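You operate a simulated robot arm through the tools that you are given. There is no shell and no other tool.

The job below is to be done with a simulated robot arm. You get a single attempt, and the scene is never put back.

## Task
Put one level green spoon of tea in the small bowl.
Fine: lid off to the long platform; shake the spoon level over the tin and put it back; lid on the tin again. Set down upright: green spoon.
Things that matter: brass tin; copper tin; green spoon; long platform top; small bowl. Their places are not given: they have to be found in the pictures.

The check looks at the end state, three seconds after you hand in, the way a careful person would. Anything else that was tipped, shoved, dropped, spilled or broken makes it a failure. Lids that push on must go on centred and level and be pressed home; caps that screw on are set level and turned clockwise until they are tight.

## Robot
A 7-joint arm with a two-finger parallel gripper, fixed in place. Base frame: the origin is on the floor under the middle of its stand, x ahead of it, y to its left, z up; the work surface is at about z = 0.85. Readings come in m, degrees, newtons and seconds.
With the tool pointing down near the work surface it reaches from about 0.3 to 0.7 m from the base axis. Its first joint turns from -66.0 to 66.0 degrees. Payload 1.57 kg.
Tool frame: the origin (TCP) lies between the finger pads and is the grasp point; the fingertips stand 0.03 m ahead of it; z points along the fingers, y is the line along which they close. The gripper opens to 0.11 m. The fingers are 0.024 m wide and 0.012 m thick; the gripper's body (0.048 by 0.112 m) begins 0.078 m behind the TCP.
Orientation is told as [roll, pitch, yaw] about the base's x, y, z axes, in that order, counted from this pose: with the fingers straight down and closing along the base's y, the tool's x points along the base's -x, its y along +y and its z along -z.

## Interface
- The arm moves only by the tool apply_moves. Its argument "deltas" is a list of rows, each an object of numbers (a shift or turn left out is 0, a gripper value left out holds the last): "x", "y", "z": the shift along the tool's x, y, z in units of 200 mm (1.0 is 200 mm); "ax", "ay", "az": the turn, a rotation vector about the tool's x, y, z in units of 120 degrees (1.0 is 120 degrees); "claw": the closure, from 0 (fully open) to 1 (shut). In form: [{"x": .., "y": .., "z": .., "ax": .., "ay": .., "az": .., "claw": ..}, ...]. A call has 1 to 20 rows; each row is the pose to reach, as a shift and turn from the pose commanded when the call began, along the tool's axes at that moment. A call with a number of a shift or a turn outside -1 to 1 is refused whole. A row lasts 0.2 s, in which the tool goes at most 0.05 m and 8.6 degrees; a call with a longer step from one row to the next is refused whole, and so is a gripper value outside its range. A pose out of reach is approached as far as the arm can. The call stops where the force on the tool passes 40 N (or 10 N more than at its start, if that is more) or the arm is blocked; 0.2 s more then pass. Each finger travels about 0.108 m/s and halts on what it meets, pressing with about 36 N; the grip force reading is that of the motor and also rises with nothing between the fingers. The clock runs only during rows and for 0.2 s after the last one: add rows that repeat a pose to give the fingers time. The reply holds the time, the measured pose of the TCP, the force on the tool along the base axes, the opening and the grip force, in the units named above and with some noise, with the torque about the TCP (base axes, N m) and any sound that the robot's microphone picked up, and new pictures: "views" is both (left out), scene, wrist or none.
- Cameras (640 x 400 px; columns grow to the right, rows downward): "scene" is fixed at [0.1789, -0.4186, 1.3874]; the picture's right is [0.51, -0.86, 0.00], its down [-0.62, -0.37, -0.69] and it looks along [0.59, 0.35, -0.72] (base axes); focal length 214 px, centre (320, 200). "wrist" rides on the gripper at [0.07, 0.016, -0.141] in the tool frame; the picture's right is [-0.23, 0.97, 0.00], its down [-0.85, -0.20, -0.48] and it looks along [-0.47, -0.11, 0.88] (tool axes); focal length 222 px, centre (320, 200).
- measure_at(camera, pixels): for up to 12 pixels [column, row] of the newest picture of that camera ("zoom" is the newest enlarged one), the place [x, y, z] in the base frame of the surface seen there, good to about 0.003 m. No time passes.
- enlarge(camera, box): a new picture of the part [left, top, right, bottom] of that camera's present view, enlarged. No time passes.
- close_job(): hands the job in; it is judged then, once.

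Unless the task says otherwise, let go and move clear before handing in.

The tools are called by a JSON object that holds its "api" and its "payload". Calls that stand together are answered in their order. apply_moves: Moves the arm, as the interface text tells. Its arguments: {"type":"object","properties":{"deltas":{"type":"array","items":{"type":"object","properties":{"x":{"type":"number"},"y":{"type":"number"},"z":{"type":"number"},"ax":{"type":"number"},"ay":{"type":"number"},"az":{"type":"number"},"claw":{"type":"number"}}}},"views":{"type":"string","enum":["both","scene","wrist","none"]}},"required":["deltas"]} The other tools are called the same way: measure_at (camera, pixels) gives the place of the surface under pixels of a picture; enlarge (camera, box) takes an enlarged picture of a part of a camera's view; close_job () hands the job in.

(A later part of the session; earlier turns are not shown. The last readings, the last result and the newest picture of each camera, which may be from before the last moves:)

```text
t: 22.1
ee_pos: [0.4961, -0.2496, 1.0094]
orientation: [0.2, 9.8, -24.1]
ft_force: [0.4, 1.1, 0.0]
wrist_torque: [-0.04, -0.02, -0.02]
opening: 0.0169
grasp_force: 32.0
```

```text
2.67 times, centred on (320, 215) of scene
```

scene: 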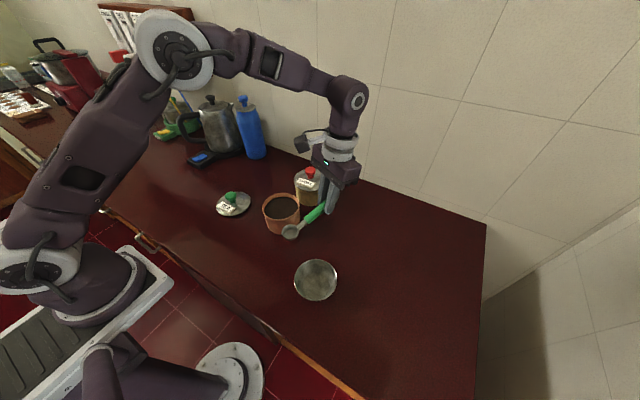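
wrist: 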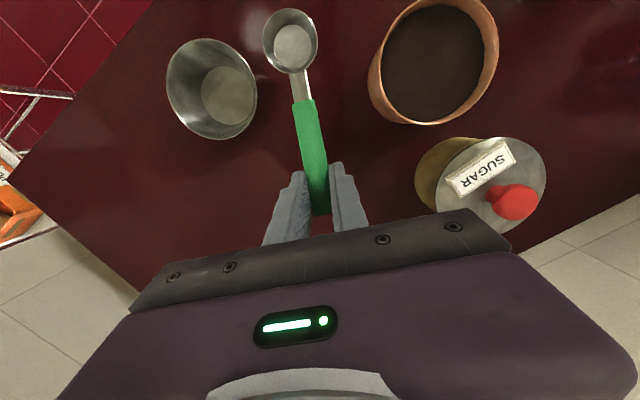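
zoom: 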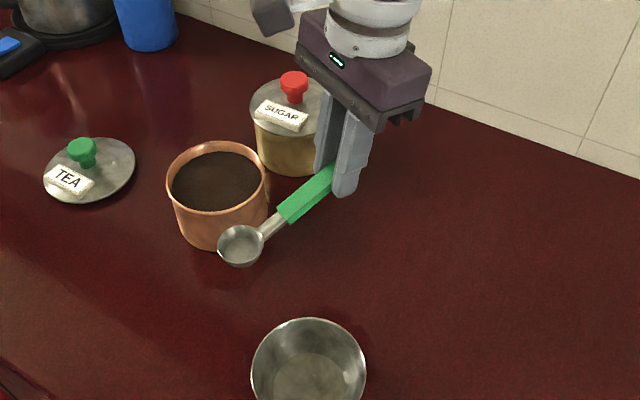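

The spoon is steady in the grip: the cup image is unchanged at (290,42). I'll measure the cup now to pin down its offset from the tool.

{"api": "measure_at", "payload": {"camera": "wrist", "pixels": [[289, 10], [293, 71], [264, 45], [316, 38], [291, 42], [271, 20], [312, 18], [272, 65], [312, 62], [301, 88], [309, 130], [314, 165]]}}

{"api": "measure_at", "payload": {"camera": "zoom", "pixels": [[220, 240], [240, 228], [262, 245], [240, 263], [240, 245]]}}

```text
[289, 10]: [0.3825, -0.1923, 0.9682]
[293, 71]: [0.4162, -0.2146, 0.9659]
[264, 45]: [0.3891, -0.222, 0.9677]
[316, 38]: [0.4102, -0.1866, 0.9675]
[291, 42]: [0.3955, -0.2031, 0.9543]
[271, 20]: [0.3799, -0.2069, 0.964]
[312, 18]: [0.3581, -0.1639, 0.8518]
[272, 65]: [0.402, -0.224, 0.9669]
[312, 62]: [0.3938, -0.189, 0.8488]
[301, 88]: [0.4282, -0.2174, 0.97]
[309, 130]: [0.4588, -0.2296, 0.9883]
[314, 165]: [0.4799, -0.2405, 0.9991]
```

```text
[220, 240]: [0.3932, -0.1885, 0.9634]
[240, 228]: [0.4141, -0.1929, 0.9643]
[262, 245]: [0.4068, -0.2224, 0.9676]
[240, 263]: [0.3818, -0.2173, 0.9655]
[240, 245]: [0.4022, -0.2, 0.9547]
```

Cup rim centre sits at tool offset about (0.099, 0.001, 0.0595), and the cup is level within a few degrees. Before scooping I'll do a dry run of the pouring motion with the empty spoon, starting by raising it and yawing to about -100°.

{"api": "apply_moves", "payload": {"deltas": [{"x": 0.0267, "z": -0.1543}, {"x": 0.0533, "z": -0.3085}, {"x": 0.0733, "y": -0.0528, "z": -0.3051, "ax": -0.0108, "az": 0.0624}, {"x": 0.0932, "y": -0.1056, "z": -0.3016, "ax": -0.0216, "az": 0.1248}, {"x": 0.1132, "y": -0.1584, "z": -0.2982, "ax": -0.0323, "az": 0.1872}, {"x": 0.1331, "y": -0.2112, "z": -0.2947, "ax": -0.0431, "az": 0.2496}, {"x": 0.1531, "y": -0.264, "z": -0.2913, "ax": -0.0539, "az": 0.312}, {"x": 0.173, "y": -0.3168, "z": -0.2878, "ax": -0.0647, "az": 0.3745}, {"x": 0.193, "y": -0.3696, "z": -0.2844, "ax": -0.0755, "az": 0.4369}, {"x": 0.2129, "y": -0.4224, "z": -0.2809, "ax": -0.0862, "az": 0.4993}, {"x": 0.2329, "y": -0.4752, "z": -0.2775, "ax": -0.097, "az": 0.5617}, {"x": 0.2528, "y": -0.528, "z": -0.274, "ax": -0.1078, "az": 0.6241}, {"x": 0.2528, "y": -0.528, "z": -0.274, "ax": -0.1078, "az": 0.6241}], "views": "both"}}

```text
t: 24.9
ee_pos: [0.416, -0.3291, 1.0716]
orientation: [0.0, 10.0, -100.3]
ft_force: [-0.3, 0.0, -0.2]
wrist_torque: [-0.06, -0.03, -0.01]
opening: 0.0165
grasp_force: 32.6
```

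scene: 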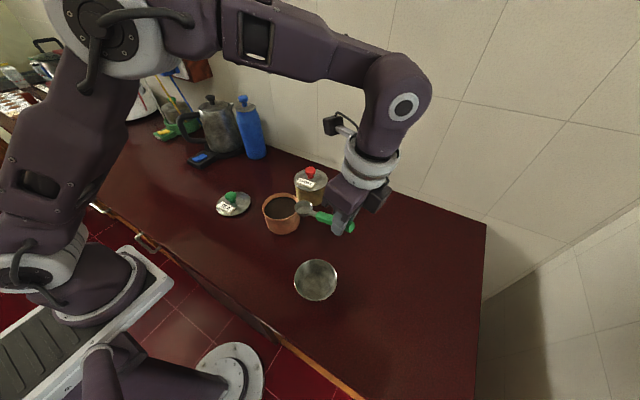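
wrist: 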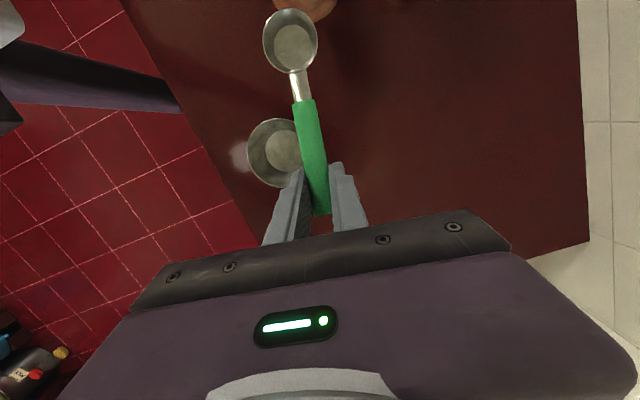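

The yaw of -100° is reached comfortably. I'll move so the cup sits over the bowl.

{"api": "apply_moves", "payload": {"deltas": [{"x": -0.145, "y": -0.105, "z": -0.025}, {"x": -0.29, "y": -0.21, "z": -0.05}, {"x": -0.436, "y": -0.3165, "z": -0.0755}, {"x": -0.436, "y": -0.3165, "z": -0.0755}], "views": "both"}}

```text
t: 25.9
ee_pos: [0.339, -0.406, 1.0716]
orientation: [-0.1, 9.9, -100.1]
ft_force: [0.3, 0.8, -0.8]
wrist_torque: [-0.04, 0.02, 0.0]
opening: 0.0167
grasp_force: 31.8
```

scene: 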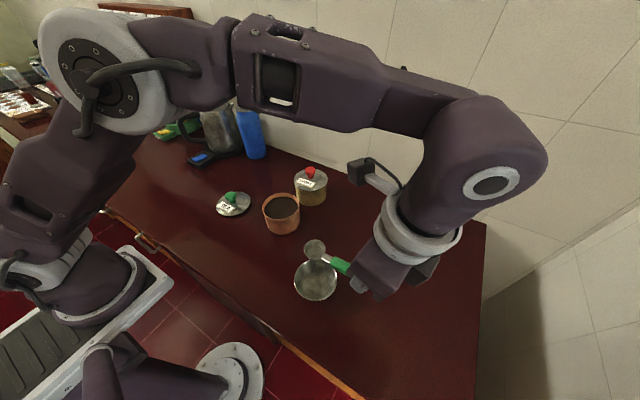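
wrist: 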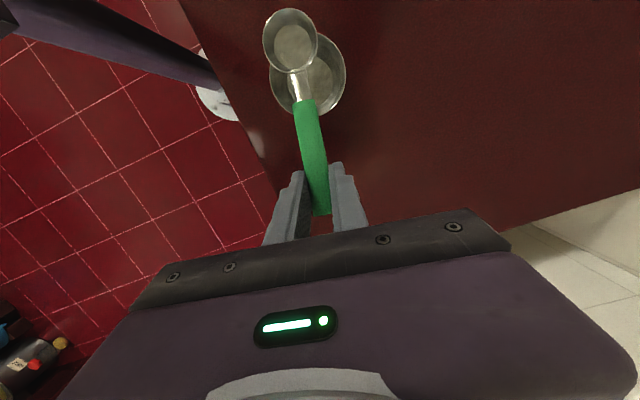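

The cup is over the bowl. I'll dry-run the first 50° of tipping about the cup centre.

{"api": "apply_moves", "payload": {"deltas": [{"x": 0.0484, "z": -0.0686, "ay": -0.0694}, {"x": 0.1061, "z": -0.1295, "ay": -0.1389}, {"x": 0.1721, "z": -0.1813, "ay": -0.2083}, {"x": 0.245, "z": -0.2231, "ay": -0.2778}, {"x": 0.3231, "z": -0.2539, "ay": -0.3472}, {"x": 0.4047, "z": -0.2729, "ay": -0.4167}, {"x": 0.4047, "z": -0.2729, "ay": -0.4167}], "views": "both"}}

```text
t: 27.4
ee_pos: [0.3512, -0.3366, 1.1387]
orientation: [0.1, -40.2, -100.1]
ft_force: [0.0, -0.8, -1.1]
wrist_torque: [-0.02, -0.01, 0.02]
opening: 0.0169
grasp_force: 31.3
```

scene: 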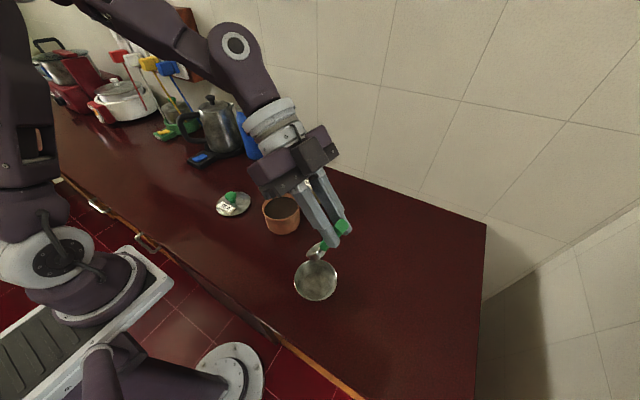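
wrist: 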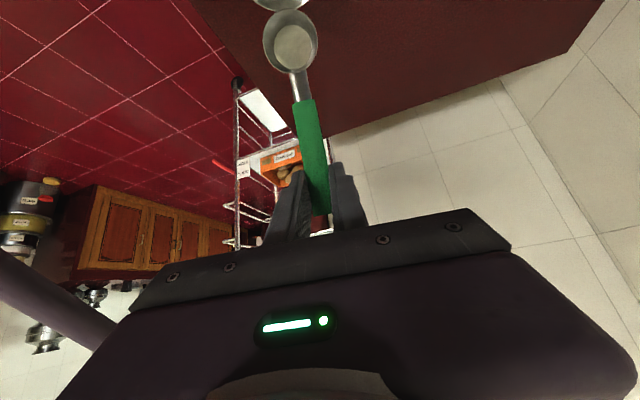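

The pose was reached at 50°. I'll continue another 50° the same way.

{"api": "apply_moves", "payload": {"deltas": [{"x": 0.0484, "z": -0.0686, "ay": -0.0694}, {"x": 0.1061, "z": -0.1295, "ay": -0.1389}, {"x": 0.1721, "z": -0.1813, "ay": -0.2083}, {"x": 0.245, "z": -0.2231, "ay": -0.2778}, {"x": 0.3231, "z": -0.2539, "ay": -0.3472}, {"x": 0.4047, "z": -0.2729, "ay": -0.4167}, {"x": 0.4047, "z": -0.2729, "ay": -0.4167}], "views": "both"}}

```text
t: 29.1
ee_pos: [0.3674, -0.2412, 1.1281]
orientation: [171.7, -89.9, 88.2]
ft_force: [0.1, 0.8, -0.1]
wrist_torque: [0.02, -0.01, 0.01]
opening: 0.017
grasp_force: 32.1
```

scene: 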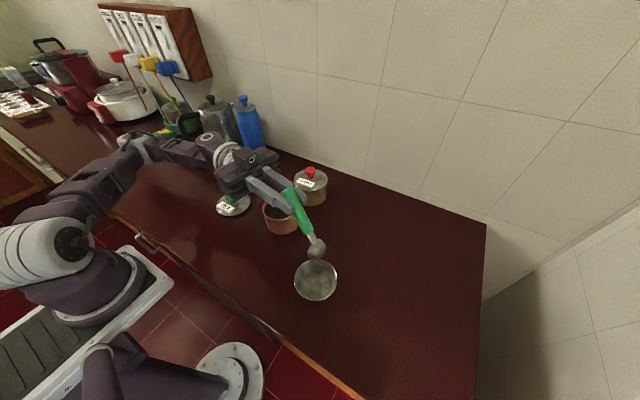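
wrist: 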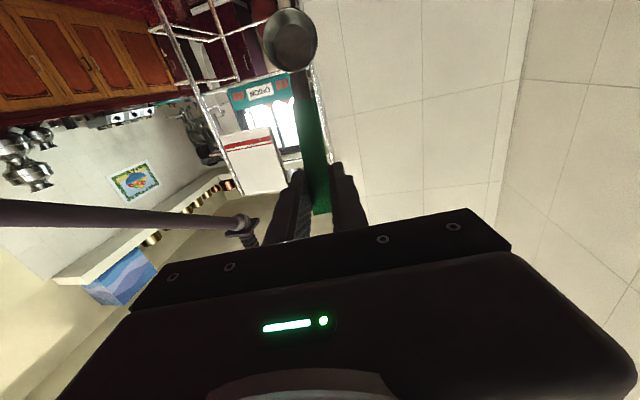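

The full 100° tip is reachable, with the cup at (316,247) facing over the bowl. I'll check how low the arm links are in this configuration.

{"api": "measure_at", "payload": {"camera": "scene", "pixels": [[130, 150], [160, 150], [190, 158], [225, 155], [235, 185], [260, 190], [50, 240], [100, 190], [316, 247], [303, 200], [245, 165], [150, 140]]}}

{"api": "enlarge", "payload": {"camera": "scene", "box": [80, 100, 340, 310]}}

```text
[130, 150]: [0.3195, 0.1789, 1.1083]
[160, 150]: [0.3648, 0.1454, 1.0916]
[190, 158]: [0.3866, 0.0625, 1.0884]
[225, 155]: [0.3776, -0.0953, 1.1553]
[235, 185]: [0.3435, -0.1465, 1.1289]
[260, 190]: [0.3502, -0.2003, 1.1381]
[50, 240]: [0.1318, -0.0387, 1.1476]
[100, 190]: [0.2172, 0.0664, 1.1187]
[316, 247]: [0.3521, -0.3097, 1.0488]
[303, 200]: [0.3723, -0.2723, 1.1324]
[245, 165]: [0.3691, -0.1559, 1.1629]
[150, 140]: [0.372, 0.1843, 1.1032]
```

```text
1.90 times, centred on (210, 205) of scene
```

zoom: 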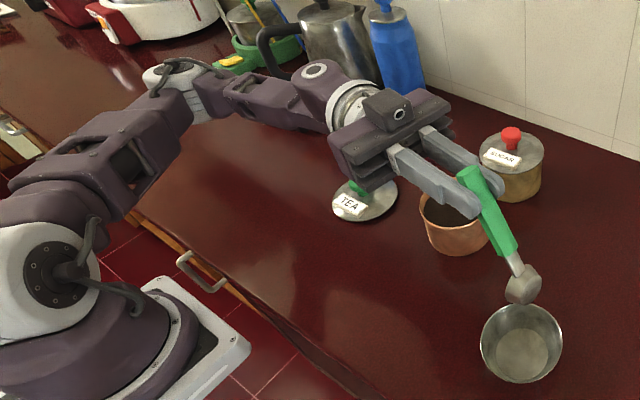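

The links have good clearance here (undersides about 1.0), so the pour will work with the cup around z≈0.965. I'll tip back to 50° now, which is also the digging attitude.

{"api": "apply_moves", "payload": {"deltas": [{"x": -0.0379, "z": 0.0749, "ay": 0.0694}, {"x": -0.0645, "z": 0.1545, "ay": 0.1389}, {"x": -0.0793, "z": 0.2371, "ay": 0.2083}, {"x": -0.0821, "z": 0.321, "ay": 0.2778}, {"x": -0.0726, "z": 0.4044, "ay": 0.3472}, {"x": -0.0511, "z": 0.4854, "ay": 0.4167}, {"x": -0.0511, "z": 0.4854, "ay": 0.4167}], "views": "none"}}

```text
t: 30.6
ee_pos: [0.3502, -0.336, 1.1392]
orientation: [-0.1, -40.0, -100.0]
ft_force: [-0.3, 0.3, -1.0]
wrist_torque: [-0.02, -0.01, 0.05]
opening: 0.0164
grasp_force: 32.3
```

Back at 50° tip, as computed. I'll carry the spoon over to the copper tin at this height.

{"api": "apply_moves", "payload": {"deltas": [{"x": 0.1263, "y": 0.0727, "z": -0.1067}, {"x": 0.2525, "y": 0.1455, "z": -0.2134}, {"x": 0.3788, "y": 0.2182, "z": -0.3202}, {"x": 0.5051, "y": 0.2909, "z": -0.4269}, {"x": 0.6313, "y": 0.3637, "z": -0.5336}, {"x": 0.7576, "y": 0.4364, "z": -0.6403}, {"x": 0.7576, "y": 0.4364, "z": -0.6403}], "views": "both"}}

{"api": "enlarge", "payload": {"camera": "scene", "box": [230, 120, 370, 250]}}

```text
t: 32.2
ee_pos: [0.4704, -0.154, 1.1375]
orientation: [0.0, -40.1, -100.1]
ft_force: [0.2, 0.6, -0.7]
wrist_torque: [-0.04, 0.03, 0.02]
opening: 0.0168
grasp_force: 31.9
```

scene: 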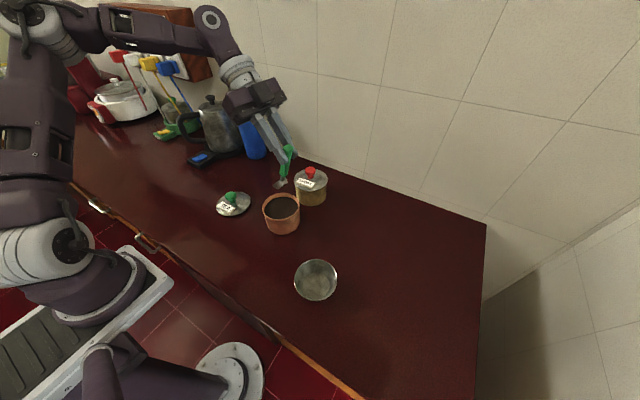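
wrist: 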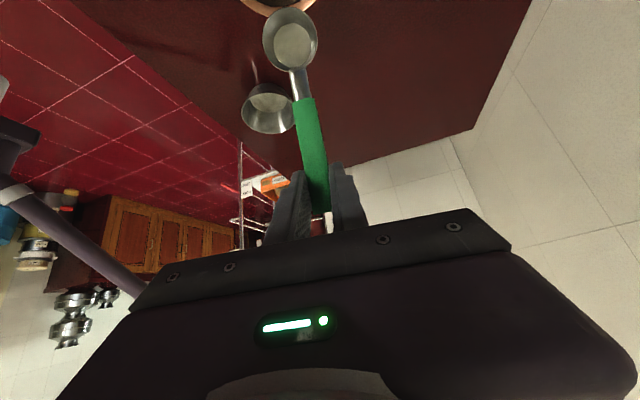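

```text
3.08 times, centred on (300, 185) of scene
```

zoom: 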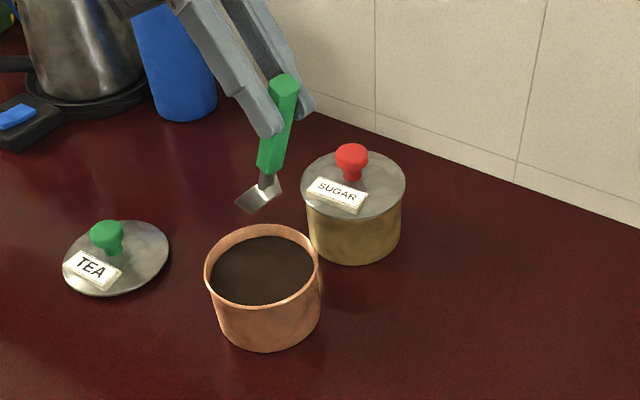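

The cup is tipped 50° above the tin. I'll measure the cup's actual position from the scene zoom before digging.

{"api": "measure_at", "payload": {"camera": "zoom", "pixels": [[238, 204], [281, 180], [258, 197], [248, 212], [268, 188], [277, 192], [270, 205], [262, 228], [263, 306], [206, 270], [320, 260]]}}

```text
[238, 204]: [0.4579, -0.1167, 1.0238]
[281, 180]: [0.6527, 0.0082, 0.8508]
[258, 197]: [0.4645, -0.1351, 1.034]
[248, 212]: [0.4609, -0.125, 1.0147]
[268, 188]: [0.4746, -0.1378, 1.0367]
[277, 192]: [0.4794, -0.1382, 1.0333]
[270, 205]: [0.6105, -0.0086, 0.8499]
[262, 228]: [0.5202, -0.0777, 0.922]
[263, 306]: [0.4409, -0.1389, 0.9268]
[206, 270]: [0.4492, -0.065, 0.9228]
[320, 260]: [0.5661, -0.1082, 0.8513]
```

The cup centre is at about (0.477,-0.119,1.027), as planned. I'll lower it into the tea at the 50° attitude, slowly at the end.

{"api": "apply_moves", "payload": {"deltas": [{"x": 0.129, "y": 0.01, "z": 0.153}, {"x": 0.258, "y": 0.01, "z": 0.3055}, {"x": 0.3163, "y": 0.01, "z": 0.3743}, {"x": 0.3421, "y": 0.01, "z": 0.4048}, {"x": 0.3679, "y": 0.01, "z": 0.4354}, {"x": 0.3938, "y": 0.01, "z": 0.4659}, {"x": 0.4228, "y": 0.01, "z": 0.5003}], "views": "both"}}

{"api": "enlarge", "payload": {"camera": "scene", "box": [230, 120, 370, 250]}}

```text
t: 33.9
ee_pos: [0.4736, -0.1569, 1.0081]
orientation: [0.0, -40.1, -100.1]
ft_force: [0.2, -0.6, -1.1]
wrist_torque: [0.01, -0.03, -0.02]
opening: 0.0169
grasp_force: 32.3
```

scene: 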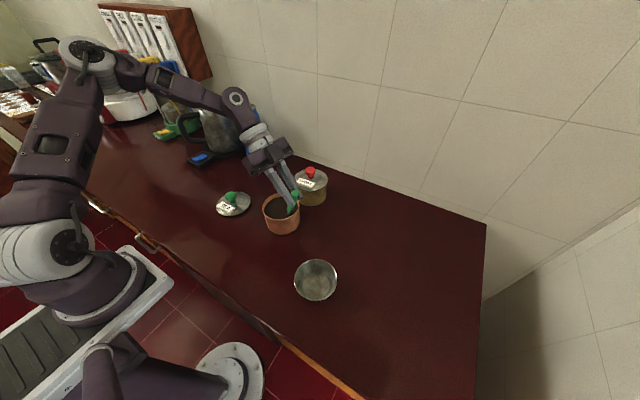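
wrist: 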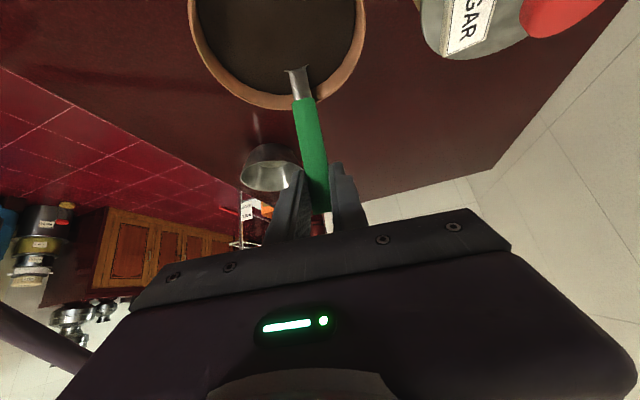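

```text
3.08 times, centred on (300, 185) of scene
```

zoom: 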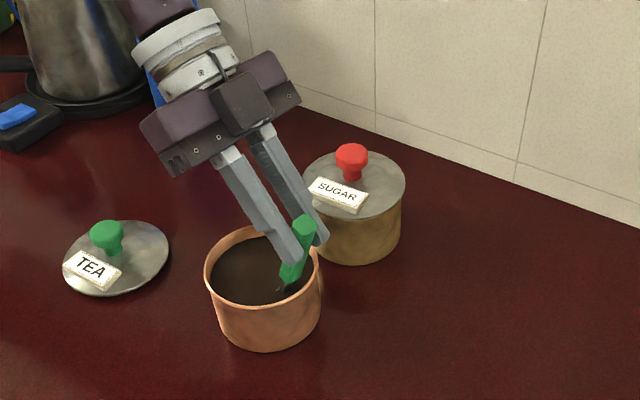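

The cup is fully under the tea surface with no reaction force. I'll sweep forward while levelling, then lift clear of the rim.

{"api": "apply_moves", "payload": {"deltas": [{"x": -0.011, "z": 0.045, "ay": 0.0694}, {"x": -0.01, "z": 0.095, "ay": 0.1389}, {"x": 0.0025, "z": 0.148, "ay": 0.2083}, {"x": 0.027, "z": 0.202, "ay": 0.2778}, {"x": 0.057, "z": 0.2485, "ay": 0.3472}, {"x": 0.0465, "z": 0.2915, "ay": 0.4167}, {"x": 0.0465, "z": 0.2915, "ay": 0.4167}], "views": "both"}}

{"api": "enlarge", "payload": {"camera": "scene", "box": [240, 150, 360, 250]}}

{"api": "enlarge", "payload": {"camera": "wrist", "box": [220, 0, 420, 130]}}

```text
t: 35.5
ee_pos: [0.4687, -0.1872, 0.959]
orientation: [0.2, 9.9, -100.1]
ft_force: [-3.5, -13.7, 31.2]
wrist_torque: [-0.64, 0.48, 0.15]
opening: 0.0174
grasp_force: 31.9
```

scene: 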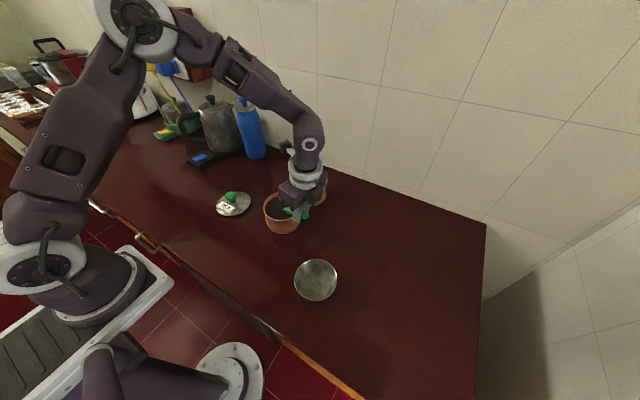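
wrist: 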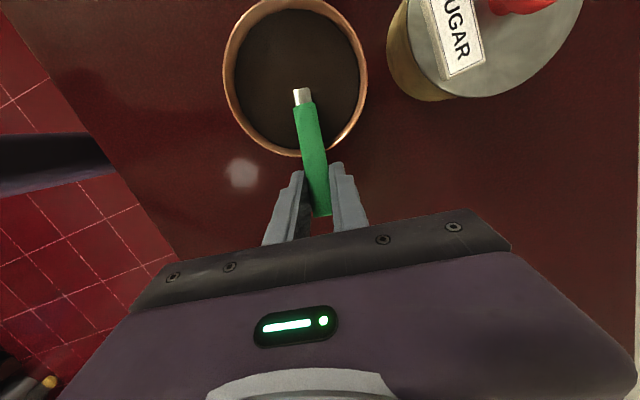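

```text
4.00 times, centred on (300, 200) of scene
```

zoom: 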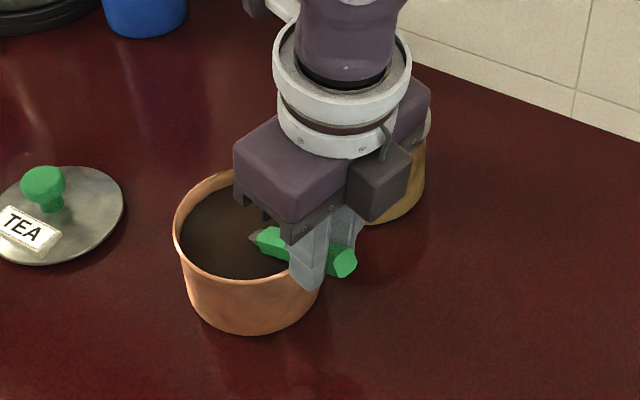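

```text
3.08 times, centred on (320, 65) of wrist
```

zoom: 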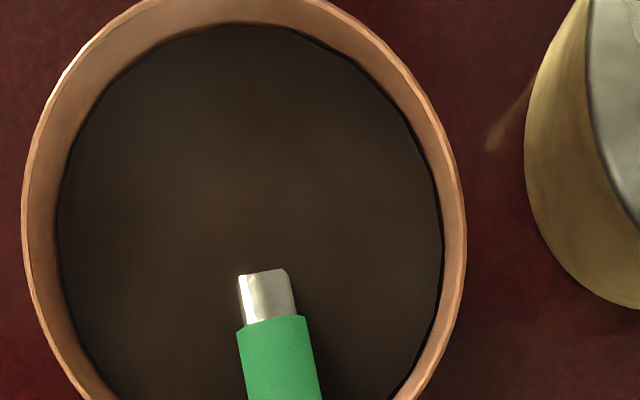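

There's an unexpected 31 N upward force with -14 N in y, so something is touching. Before moving further I'll look closely at the contact area.

{"api": "enlarge", "payload": {"camera": "scene", "box": [275, 180, 325, 240]}}

{"api": "measure_at", "payload": {"camera": "wrist", "pixels": [[230, 70], [362, 75], [295, 5], [270, 145], [295, 50], [330, 50], [302, 93], [306, 120], [312, 155], [250, 40], [345, 40], [327, 165]]}}

{"api": "measure_at", "payload": {"camera": "scene", "pixels": [[265, 207], [270, 198], [282, 228], [295, 226], [302, 225], [297, 210], [325, 215], [300, 218]]}}

```text
6.67 times, centred on (300, 210) of scene
```

zoom: 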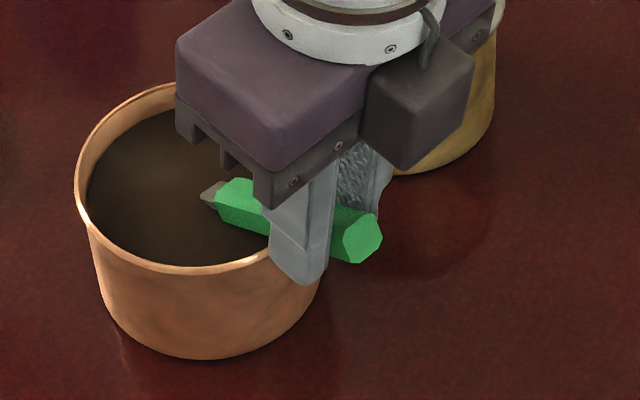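

```text
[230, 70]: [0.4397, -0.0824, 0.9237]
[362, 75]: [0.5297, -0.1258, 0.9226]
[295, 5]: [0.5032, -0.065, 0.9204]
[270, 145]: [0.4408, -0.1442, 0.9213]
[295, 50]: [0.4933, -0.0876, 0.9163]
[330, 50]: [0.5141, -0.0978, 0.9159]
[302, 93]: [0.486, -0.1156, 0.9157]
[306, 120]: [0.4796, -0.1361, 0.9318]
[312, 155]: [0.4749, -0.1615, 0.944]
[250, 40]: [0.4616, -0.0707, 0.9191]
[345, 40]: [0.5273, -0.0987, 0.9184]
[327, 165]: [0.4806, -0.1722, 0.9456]
```

```text
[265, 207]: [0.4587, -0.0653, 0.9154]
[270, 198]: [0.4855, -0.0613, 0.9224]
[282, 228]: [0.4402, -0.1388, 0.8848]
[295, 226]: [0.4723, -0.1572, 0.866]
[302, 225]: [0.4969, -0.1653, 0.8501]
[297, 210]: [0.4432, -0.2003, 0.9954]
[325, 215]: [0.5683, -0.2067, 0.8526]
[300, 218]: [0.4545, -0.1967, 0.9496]
```

The line of force points to the spoon handle's underside resting on the tin's near rim at about (0.488,-0.153). I'll lift straight up gently and look at the cup.

{"api": "apply_moves", "payload": {"deltas": [{"x": 0.0043, "z": -0.0246}, {"x": 0.0128, "z": -0.0739}, {"x": 0.0255, "z": -0.1478}, {"x": 0.0383, "z": -0.2217}, {"x": 0.0383, "z": -0.2217}], "views": "both"}}

{"api": "enlarge", "payload": {"camera": "wrist", "box": [220, 0, 400, 130]}}

{"api": "enlarge", "payload": {"camera": "scene", "box": [250, 160, 340, 245]}}

```text
t: 36.6
ee_pos: [0.4693, -0.1866, 1.0018]
orientation: [0.0, 9.8, -100.2]
ft_force: [0.2, 1.1, -0.1]
wrist_torque: [0.0, 0.02, 0.01]
opening: 0.0169
grasp_force: 31.5
```

scene: 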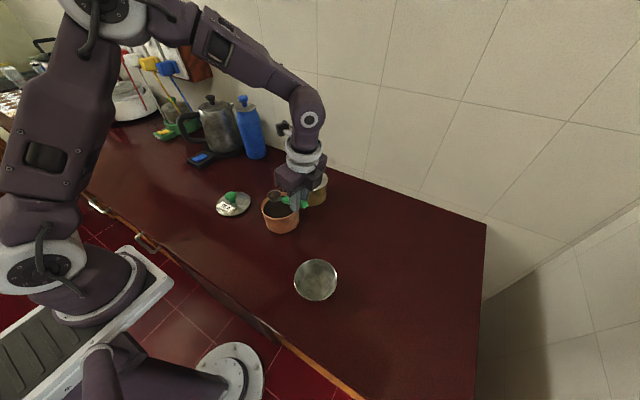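
wrist: 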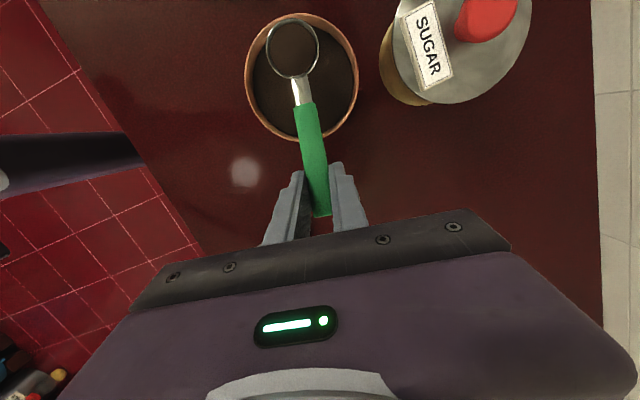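

```text
3.08 times, centred on (310, 65) of wrist
```

zoom: 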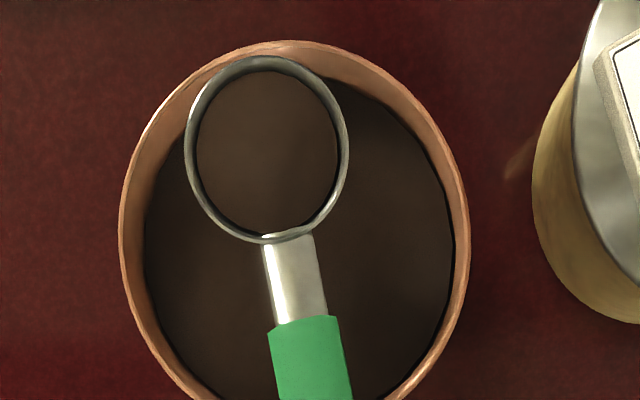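

```text
4.71 times, centred on (295, 202) of scene
```

zoom: 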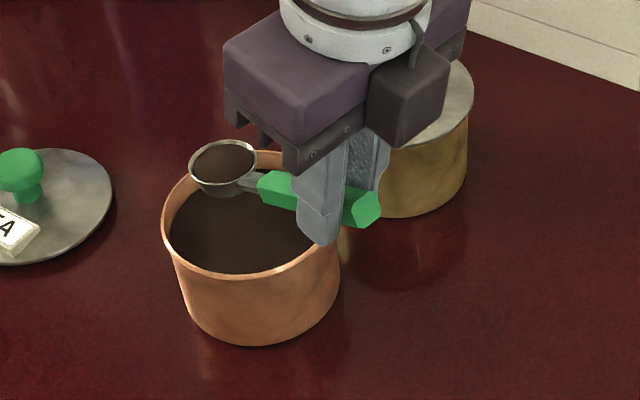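

The cup is full of tea and slightly heaped. The cup image shifted from (290,42) to about (293,49), so the spoon slid a few mm in the grip; I'll measure the cup rim, its level and the tin position.

{"api": "measure_at", "payload": {"camera": "wrist", "pixels": [[291, 20], [294, 77], [268, 50], [318, 46], [293, 48], [293, 35], [293, 62], [280, 48], [306, 48], [303, 95], [309, 130], [315, 165]]}}

{"api": "measure_at", "payload": {"camera": "zoom", "pixels": [[192, 165], [222, 146], [254, 160], [222, 184], [222, 160], [236, 224], [164, 235], [250, 275], [337, 240], [350, 215], [365, 215], [275, 185]]}}

```text
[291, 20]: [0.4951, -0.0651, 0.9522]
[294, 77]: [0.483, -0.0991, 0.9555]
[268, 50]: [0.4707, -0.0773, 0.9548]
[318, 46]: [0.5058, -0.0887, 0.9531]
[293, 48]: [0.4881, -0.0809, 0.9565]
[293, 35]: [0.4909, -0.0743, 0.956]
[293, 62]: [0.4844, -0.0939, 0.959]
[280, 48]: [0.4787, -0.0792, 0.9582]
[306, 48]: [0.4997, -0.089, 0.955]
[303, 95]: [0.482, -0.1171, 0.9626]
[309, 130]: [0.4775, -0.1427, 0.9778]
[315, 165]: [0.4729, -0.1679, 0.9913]
```

```text
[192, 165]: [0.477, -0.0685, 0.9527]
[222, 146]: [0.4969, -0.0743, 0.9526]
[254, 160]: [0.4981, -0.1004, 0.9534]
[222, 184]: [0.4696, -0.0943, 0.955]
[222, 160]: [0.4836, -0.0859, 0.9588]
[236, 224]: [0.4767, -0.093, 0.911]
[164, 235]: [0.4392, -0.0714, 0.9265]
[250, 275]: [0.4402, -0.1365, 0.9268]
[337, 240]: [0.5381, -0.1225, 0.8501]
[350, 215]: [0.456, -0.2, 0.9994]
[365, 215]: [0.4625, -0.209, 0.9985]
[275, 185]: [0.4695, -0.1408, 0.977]
```

The cup's rim sits at z≈0.954, about 6 mm lower relative to the tool than before (the spoon nosed down roughly 4°), with tea heaped 3–5 mm above the rim. I'll correct the level by +4° and centre the cup over the tin.

{"api": "apply_moves", "payload": {"deltas": [{"x": -0.035, "y": -0.0045, "z": 0.0035, "ay": 0.0083}, {"x": -0.07, "y": -0.009, "z": 0.007, "ay": 0.0167}, {"x": -0.105, "y": -0.0135, "z": 0.0105, "ay": 0.025}, {"x": -0.1395, "y": -0.0175, "z": 0.014, "ay": 0.0333}, {"x": -0.1395, "y": -0.0175, "z": 0.014, "ay": 0.0333}], "views": "both"}}

{"api": "enlarge", "payload": {"camera": "wrist", "box": [220, 0, 400, 130]}}

{"api": "enlarge", "payload": {"camera": "scene", "box": [250, 160, 340, 245]}}

```text
t: 37.9
ee_pos: [0.4611, -0.2129, 0.9944]
orientation: [0.1, 13.9, -100.1]
ft_force: [0.3, -0.6, -1.0]
wrist_torque: [-0.03, 0.02, -0.01]
opening: 0.0169
grasp_force: 32.2
```

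scene: 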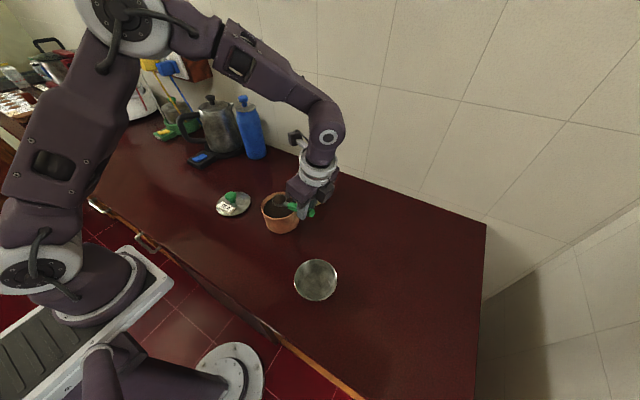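
wrist: 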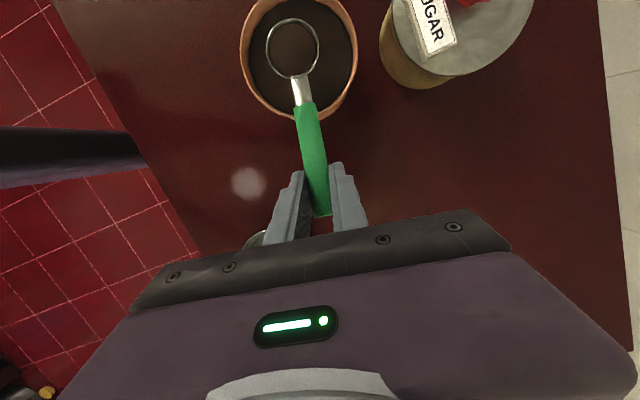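

```text
3.08 times, centred on (310, 65) of wrist
```

zoom: 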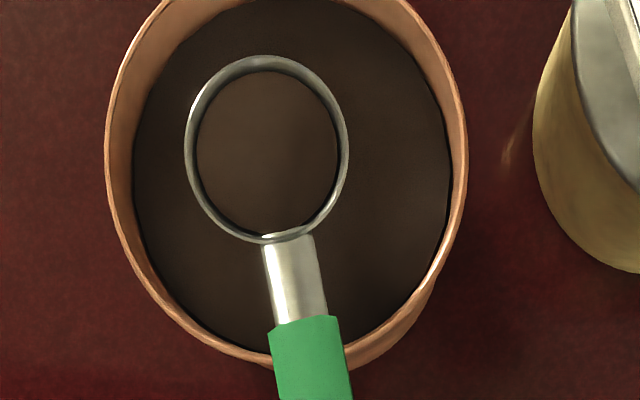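

```text
4.71 times, centred on (295, 202) of scene
```

zoom: 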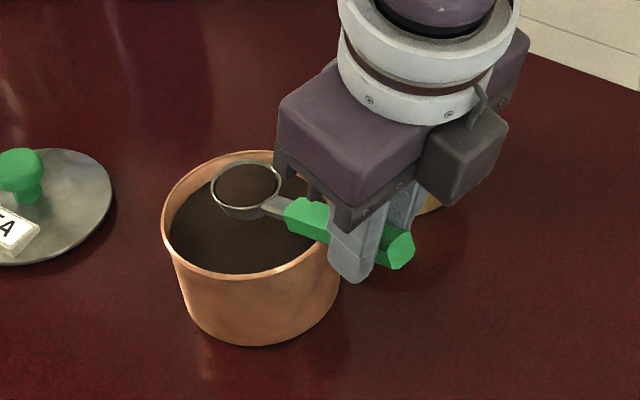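

The cup hovers over the tin's middle. I'll take tight zooms to judge how heaped the tea is and how level the rim is.

{"api": "enlarge", "payload": {"camera": "scene", "box": [272, 185, 304, 210]}}

{"api": "measure_at", "payload": {"camera": "zoom", "pixels": [[250, 200], [320, 150], [320, 250], [380, 200], [320, 200], [280, 180], [350, 220], [230, 200], [290, 230], [350, 170], [300, 130], [400, 180]]}}

{"api": "measure_at", "payload": {"camera": "wrist", "pixels": [[291, 19], [294, 76], [267, 50], [318, 46], [293, 48], [293, 35], [293, 62], [280, 48], [306, 48], [276, 28], [309, 66], [310, 30]]}}

```text
16.00 times, centred on (288, 198) of scene
```

zoom: 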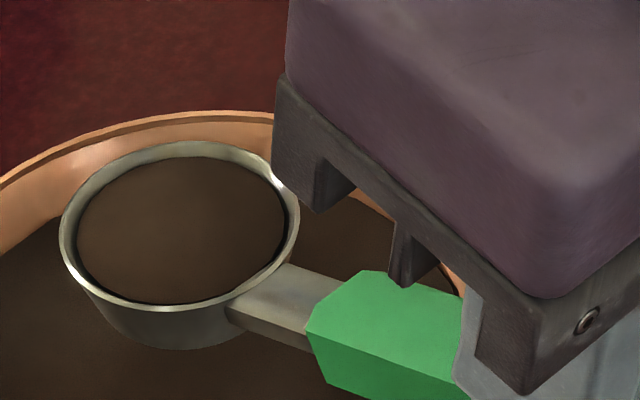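

```text
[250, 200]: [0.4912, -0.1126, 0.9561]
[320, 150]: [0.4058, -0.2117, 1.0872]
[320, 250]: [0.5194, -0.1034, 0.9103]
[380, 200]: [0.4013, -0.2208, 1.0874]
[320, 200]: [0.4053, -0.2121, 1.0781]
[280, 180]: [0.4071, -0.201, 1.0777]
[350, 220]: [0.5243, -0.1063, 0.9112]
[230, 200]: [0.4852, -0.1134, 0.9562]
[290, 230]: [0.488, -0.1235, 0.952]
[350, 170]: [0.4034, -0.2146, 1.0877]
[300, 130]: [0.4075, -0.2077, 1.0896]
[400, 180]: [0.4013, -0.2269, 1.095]
```

```text
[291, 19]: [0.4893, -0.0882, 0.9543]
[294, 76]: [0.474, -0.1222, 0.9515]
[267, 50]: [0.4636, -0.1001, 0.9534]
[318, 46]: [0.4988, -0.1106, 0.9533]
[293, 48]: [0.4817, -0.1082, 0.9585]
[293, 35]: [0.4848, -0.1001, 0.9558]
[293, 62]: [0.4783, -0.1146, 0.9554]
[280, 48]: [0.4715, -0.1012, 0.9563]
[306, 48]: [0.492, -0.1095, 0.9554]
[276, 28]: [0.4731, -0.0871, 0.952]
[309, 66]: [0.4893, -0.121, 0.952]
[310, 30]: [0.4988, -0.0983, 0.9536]
```

I'll measure the tea profile across the cup in this zoom (tea disc around (180,230), rim front (180,300), rim back (180,148)).

{"api": "measure_at", "payload": {"camera": "zoom", "pixels": [[180, 230], [110, 230], [250, 230], [180, 175], [180, 285], [140, 200], [220, 200], [140, 260], [220, 260], [66, 240], [294, 225], [180, 149]]}}

```text
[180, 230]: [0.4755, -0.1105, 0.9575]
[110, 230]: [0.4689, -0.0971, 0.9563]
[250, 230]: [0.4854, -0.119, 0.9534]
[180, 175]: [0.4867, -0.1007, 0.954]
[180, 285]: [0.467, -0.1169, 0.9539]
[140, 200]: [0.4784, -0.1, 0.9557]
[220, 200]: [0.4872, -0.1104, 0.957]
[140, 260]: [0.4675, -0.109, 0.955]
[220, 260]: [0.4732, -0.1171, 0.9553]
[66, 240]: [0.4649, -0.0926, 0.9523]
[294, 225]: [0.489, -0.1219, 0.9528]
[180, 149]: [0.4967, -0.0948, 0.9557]
```

The tea is domed: centre z≈0.958 against a rim at ≈0.953. I'll shake the spoon gently side to side over the tin.

{"api": "apply_moves", "payload": {"deltas": [{"y": 0.03}, {"y": -0.03}, {"y": 0.03}, {"y": -0.03}, {"y": 0.03}, {"y": -0.03}, {"y": 0.03}, {"y": -0.03}, {"y": 0.0}, {"y": 0.0}], "views": "both"}}

{"api": "enlarge", "payload": {"camera": "scene", "box": [272, 185, 304, 210]}}

{"api": "measure_at", "payload": {"camera": "zoom", "pixels": [[180, 230], [110, 230], [250, 230], [180, 175], [180, 285], [140, 200], [220, 200], [140, 260], [220, 260], [66, 240], [294, 225], [180, 149]]}}

```text
t: 40.0
ee_pos: [0.4613, -0.2122, 0.9945]
orientation: [0.1, 13.9, -100.1]
ft_force: [0.6, -0.1, -0.3]
wrist_torque: [-0.01, 0.01, -0.03]
opening: 0.0168
grasp_force: 32.0
```

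scene: 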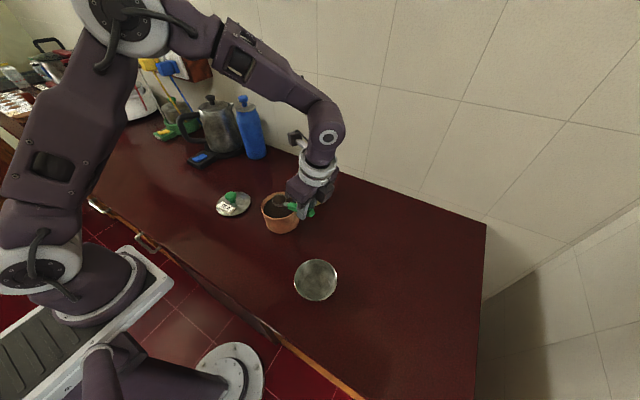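
wrist: 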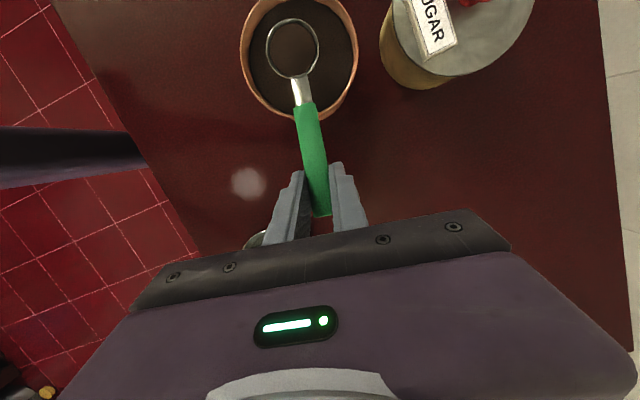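

```text
16.00 times, centred on (288, 198) of scene
```

zoom: 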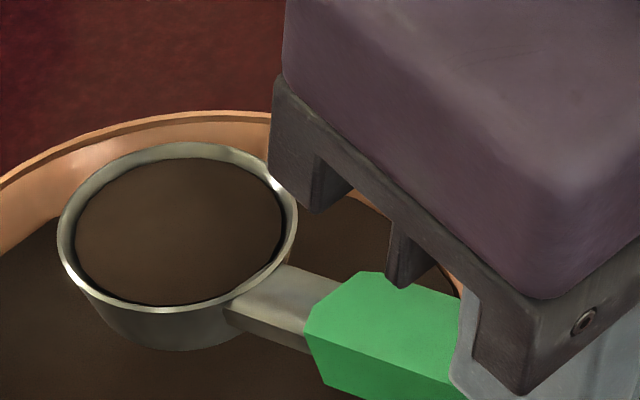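

```text
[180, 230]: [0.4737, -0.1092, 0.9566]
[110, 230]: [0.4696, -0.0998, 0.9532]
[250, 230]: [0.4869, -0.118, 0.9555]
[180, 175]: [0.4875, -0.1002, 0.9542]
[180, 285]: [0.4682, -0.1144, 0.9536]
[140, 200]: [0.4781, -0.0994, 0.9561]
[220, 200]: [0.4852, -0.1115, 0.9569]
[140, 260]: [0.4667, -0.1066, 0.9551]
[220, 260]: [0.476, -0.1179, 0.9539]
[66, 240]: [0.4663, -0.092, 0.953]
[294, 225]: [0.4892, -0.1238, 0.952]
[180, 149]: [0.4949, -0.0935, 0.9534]
```

The dome is barely lower (centre ≈0.9566). I'll shake a bit more vigorously, ±10 mm, still well within the tin's mouth.

{"api": "apply_moves", "payload": {"deltas": [{"y": 0.05}, {"y": -0.05}, {"y": 0.05}, {"y": -0.05}, {"y": 0.05}, {"y": -0.05}, {"y": 0.05}, {"y": -0.05}, {"y": 0.05}, {"y": -0.05}, {"y": 0.05}, {"y": -0.05}, {"y": 0.0}, {"y": 0.0}], "views": "both"}}

{"api": "enlarge", "payload": {"camera": "scene", "box": [272, 185, 304, 210]}}

{"api": "measure_at", "payload": {"camera": "zoom", "pixels": [[180, 230], [110, 230], [250, 230], [180, 175], [180, 285], [140, 200], [220, 200], [140, 260], [220, 260], [66, 240], [294, 225], [180, 149]]}}

```text
t: 43.0
ee_pos: [0.4606, -0.2124, 0.9957]
orientation: [0.0, 14.0, -100.2]
ft_force: [-0.1, 0.5, -0.8]
wrist_torque: [-0.05, 0.02, 0.0]
opening: 0.0169
grasp_force: 31.8
```

scene: 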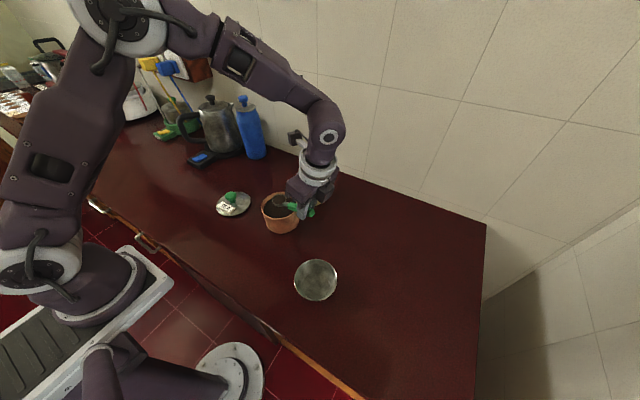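
wrist: 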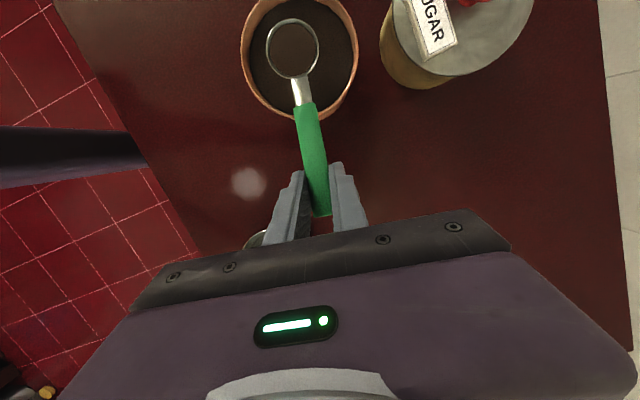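

```text
16.00 times, centred on (288, 198) of scene
```

zoom: 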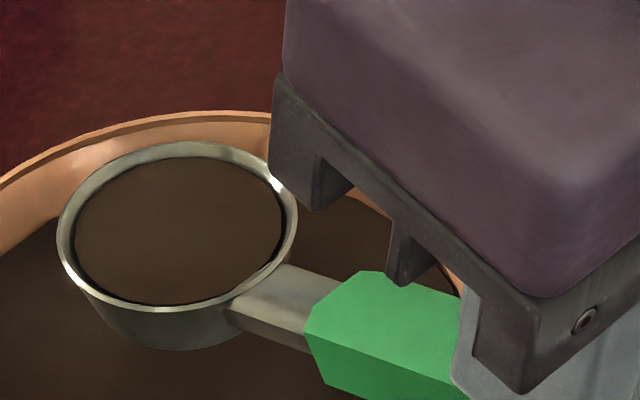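

```text
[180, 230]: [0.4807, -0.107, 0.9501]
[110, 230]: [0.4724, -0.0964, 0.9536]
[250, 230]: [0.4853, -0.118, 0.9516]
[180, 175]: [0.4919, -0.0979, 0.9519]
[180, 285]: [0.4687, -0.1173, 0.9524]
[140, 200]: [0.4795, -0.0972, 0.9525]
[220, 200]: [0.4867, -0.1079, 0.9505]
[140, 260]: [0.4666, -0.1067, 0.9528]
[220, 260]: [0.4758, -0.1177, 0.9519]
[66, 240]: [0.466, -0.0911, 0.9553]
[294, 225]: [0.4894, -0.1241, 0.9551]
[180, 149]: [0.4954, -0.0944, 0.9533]
```

The tea is now flat: centre 0.950–0.951, edges ≈0.952, rim ≈0.954 — a level spoon. I'll carry it smoothly and slowly towards the bowl.

{"api": "apply_moves", "payload": {"deltas": [{"x": 0.0082, "z": -0.033}, {"x": 0.0163, "z": -0.066}, {"x": 0.0204, "z": -0.0825}, {"x": 0.0044, "y": -0.0065, "z": -0.0865}, {"x": -0.0224, "y": -0.0172, "z": -0.0931}, {"x": -0.0598, "y": -0.0323, "z": -0.1023}, {"x": -0.1079, "y": -0.0516, "z": -0.1143}, {"x": -0.1614, "y": -0.0732, "z": -0.1275}, {"x": -0.2148, "y": -0.0947, "z": -0.1407}, {"x": -0.2683, "y": -0.1162, "z": -0.1539}, {"x": -0.3217, "y": -0.1377, "z": -0.1672}, {"x": -0.3752, "y": -0.1592, "z": -0.1804}, {"x": -0.4233, "y": -0.1786, "z": -0.1923}, {"x": -0.4607, "y": -0.1937, "z": -0.2016}, {"x": -0.4928, "y": -0.2066, "z": -0.2095}, {"x": -0.5142, "y": -0.2152, "z": -0.2148}, {"x": -0.5142, "y": -0.2152, "z": -0.2148}], "views": "both"}}

{"api": "enlarge", "payload": {"camera": "wrist", "box": [220, 0, 400, 130]}}

```text
t: 46.6
ee_pos: [0.398, -0.3133, 1.0122]
orientation: [0.0, 14.0, -100.0]
ft_force: [-0.8, 0.0, -0.5]
wrist_torque: [-0.08, 0.0, 0.0]
opening: 0.0169
grasp_force: 32.3
```

scene: 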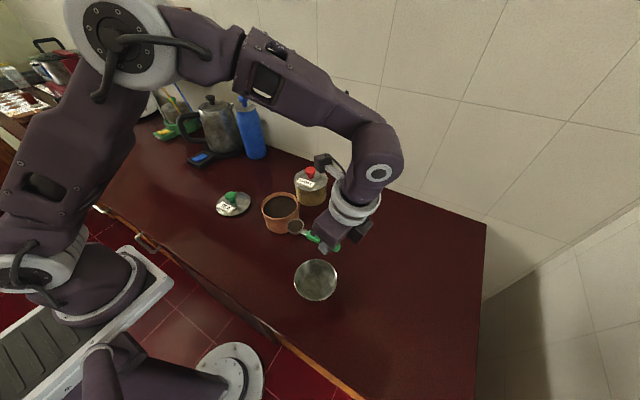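
wrist: 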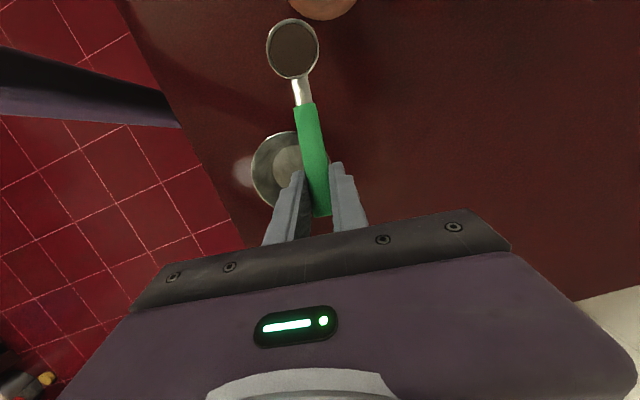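

```text
3.08 times, centred on (310, 65) of wrist
```

zoom: 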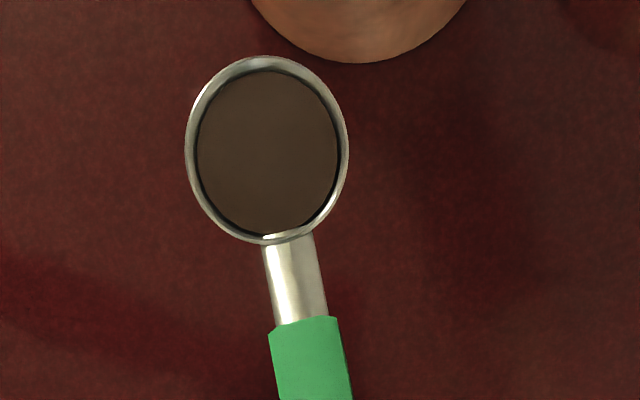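

No spill and the tea is still flat in the cup. I'll do the second half of the carry.

{"api": "apply_moves", "payload": {"deltas": [{"x": -0.016, "y": -0.0065, "z": -0.004}, {"x": -0.0428, "y": -0.0172, "z": -0.0106}, {"x": -0.0802, "y": -0.0323, "z": -0.0198}, {"x": -0.1283, "y": -0.0516, "z": -0.0318}, {"x": -0.1818, "y": -0.0732, "z": -0.045}, {"x": -0.2352, "y": -0.0947, "z": -0.0582}, {"x": -0.2887, "y": -0.1162, "z": -0.0714}, {"x": -0.3421, "y": -0.1377, "z": -0.0847}, {"x": -0.3956, "y": -0.1592, "z": -0.0979}, {"x": -0.4437, "y": -0.1786, "z": -0.1098}, {"x": -0.4811, "y": -0.1937, "z": -0.1191}, {"x": -0.5132, "y": -0.2066, "z": -0.127}, {"x": -0.5346, "y": -0.2152, "z": -0.1323}, {"x": -0.5346, "y": -0.2152, "z": -0.1323}], "views": "both"}}

{"api": "enlarge", "payload": {"camera": "scene", "box": [280, 225, 360, 305]}}

```text
t: 49.6
ee_pos: [0.3382, -0.4136, 1.0129]
orientation: [0.0, 13.9, -100.1]
ft_force: [-0.4, -0.1, -0.2]
wrist_torque: [-0.03, 0.02, 0.02]
opening: 0.017
grasp_force: 32.0
```

scene: 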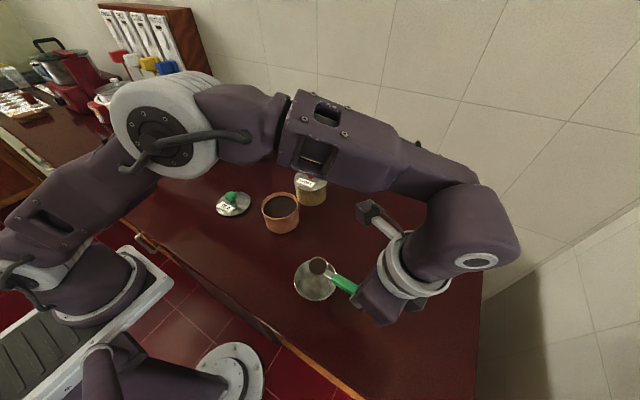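
wrist: 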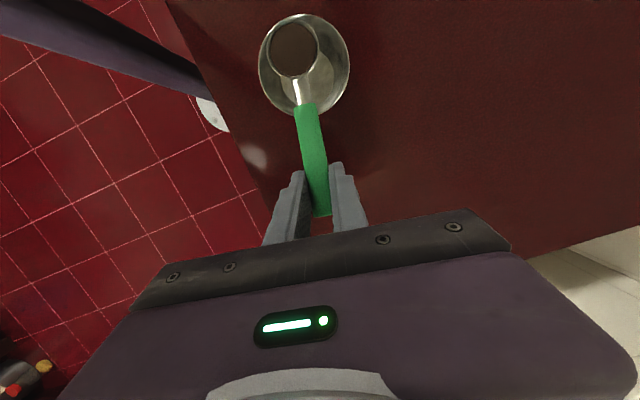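

```text
5.00 times, centred on (320, 265) of scene
```

zoom: 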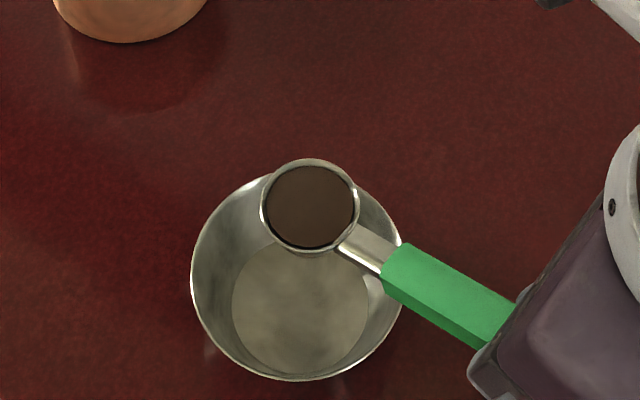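

The cup is over the bowl with a level load. I'll measure both precisely before tipping.

{"api": "measure_at", "payload": {"camera": "wrist", "pixels": [[291, 20], [294, 77], [267, 50], [318, 46], [259, 65], [350, 55], [302, 14], [308, 115], [330, 95]]}}

{"api": "measure_at", "payload": {"camera": "zoom", "pixels": [[263, 205], [356, 205], [310, 161], [310, 249], [192, 275], [300, 379], [400, 290], [300, 320], [310, 205], [225, 205]]}}

```text
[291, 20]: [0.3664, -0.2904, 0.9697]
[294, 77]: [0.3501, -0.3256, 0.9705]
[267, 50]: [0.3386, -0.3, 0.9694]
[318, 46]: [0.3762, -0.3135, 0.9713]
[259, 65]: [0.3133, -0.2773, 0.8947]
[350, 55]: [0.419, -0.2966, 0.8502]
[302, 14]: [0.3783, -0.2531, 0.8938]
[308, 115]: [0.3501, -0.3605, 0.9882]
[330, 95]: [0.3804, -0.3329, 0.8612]
```

```text
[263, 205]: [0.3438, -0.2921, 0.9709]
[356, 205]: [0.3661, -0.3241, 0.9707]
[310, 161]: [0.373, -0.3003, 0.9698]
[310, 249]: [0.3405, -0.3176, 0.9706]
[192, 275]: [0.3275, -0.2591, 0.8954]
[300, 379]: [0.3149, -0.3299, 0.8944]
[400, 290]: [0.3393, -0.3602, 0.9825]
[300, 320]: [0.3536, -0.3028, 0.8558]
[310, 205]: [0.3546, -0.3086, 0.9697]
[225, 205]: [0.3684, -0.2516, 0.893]
```

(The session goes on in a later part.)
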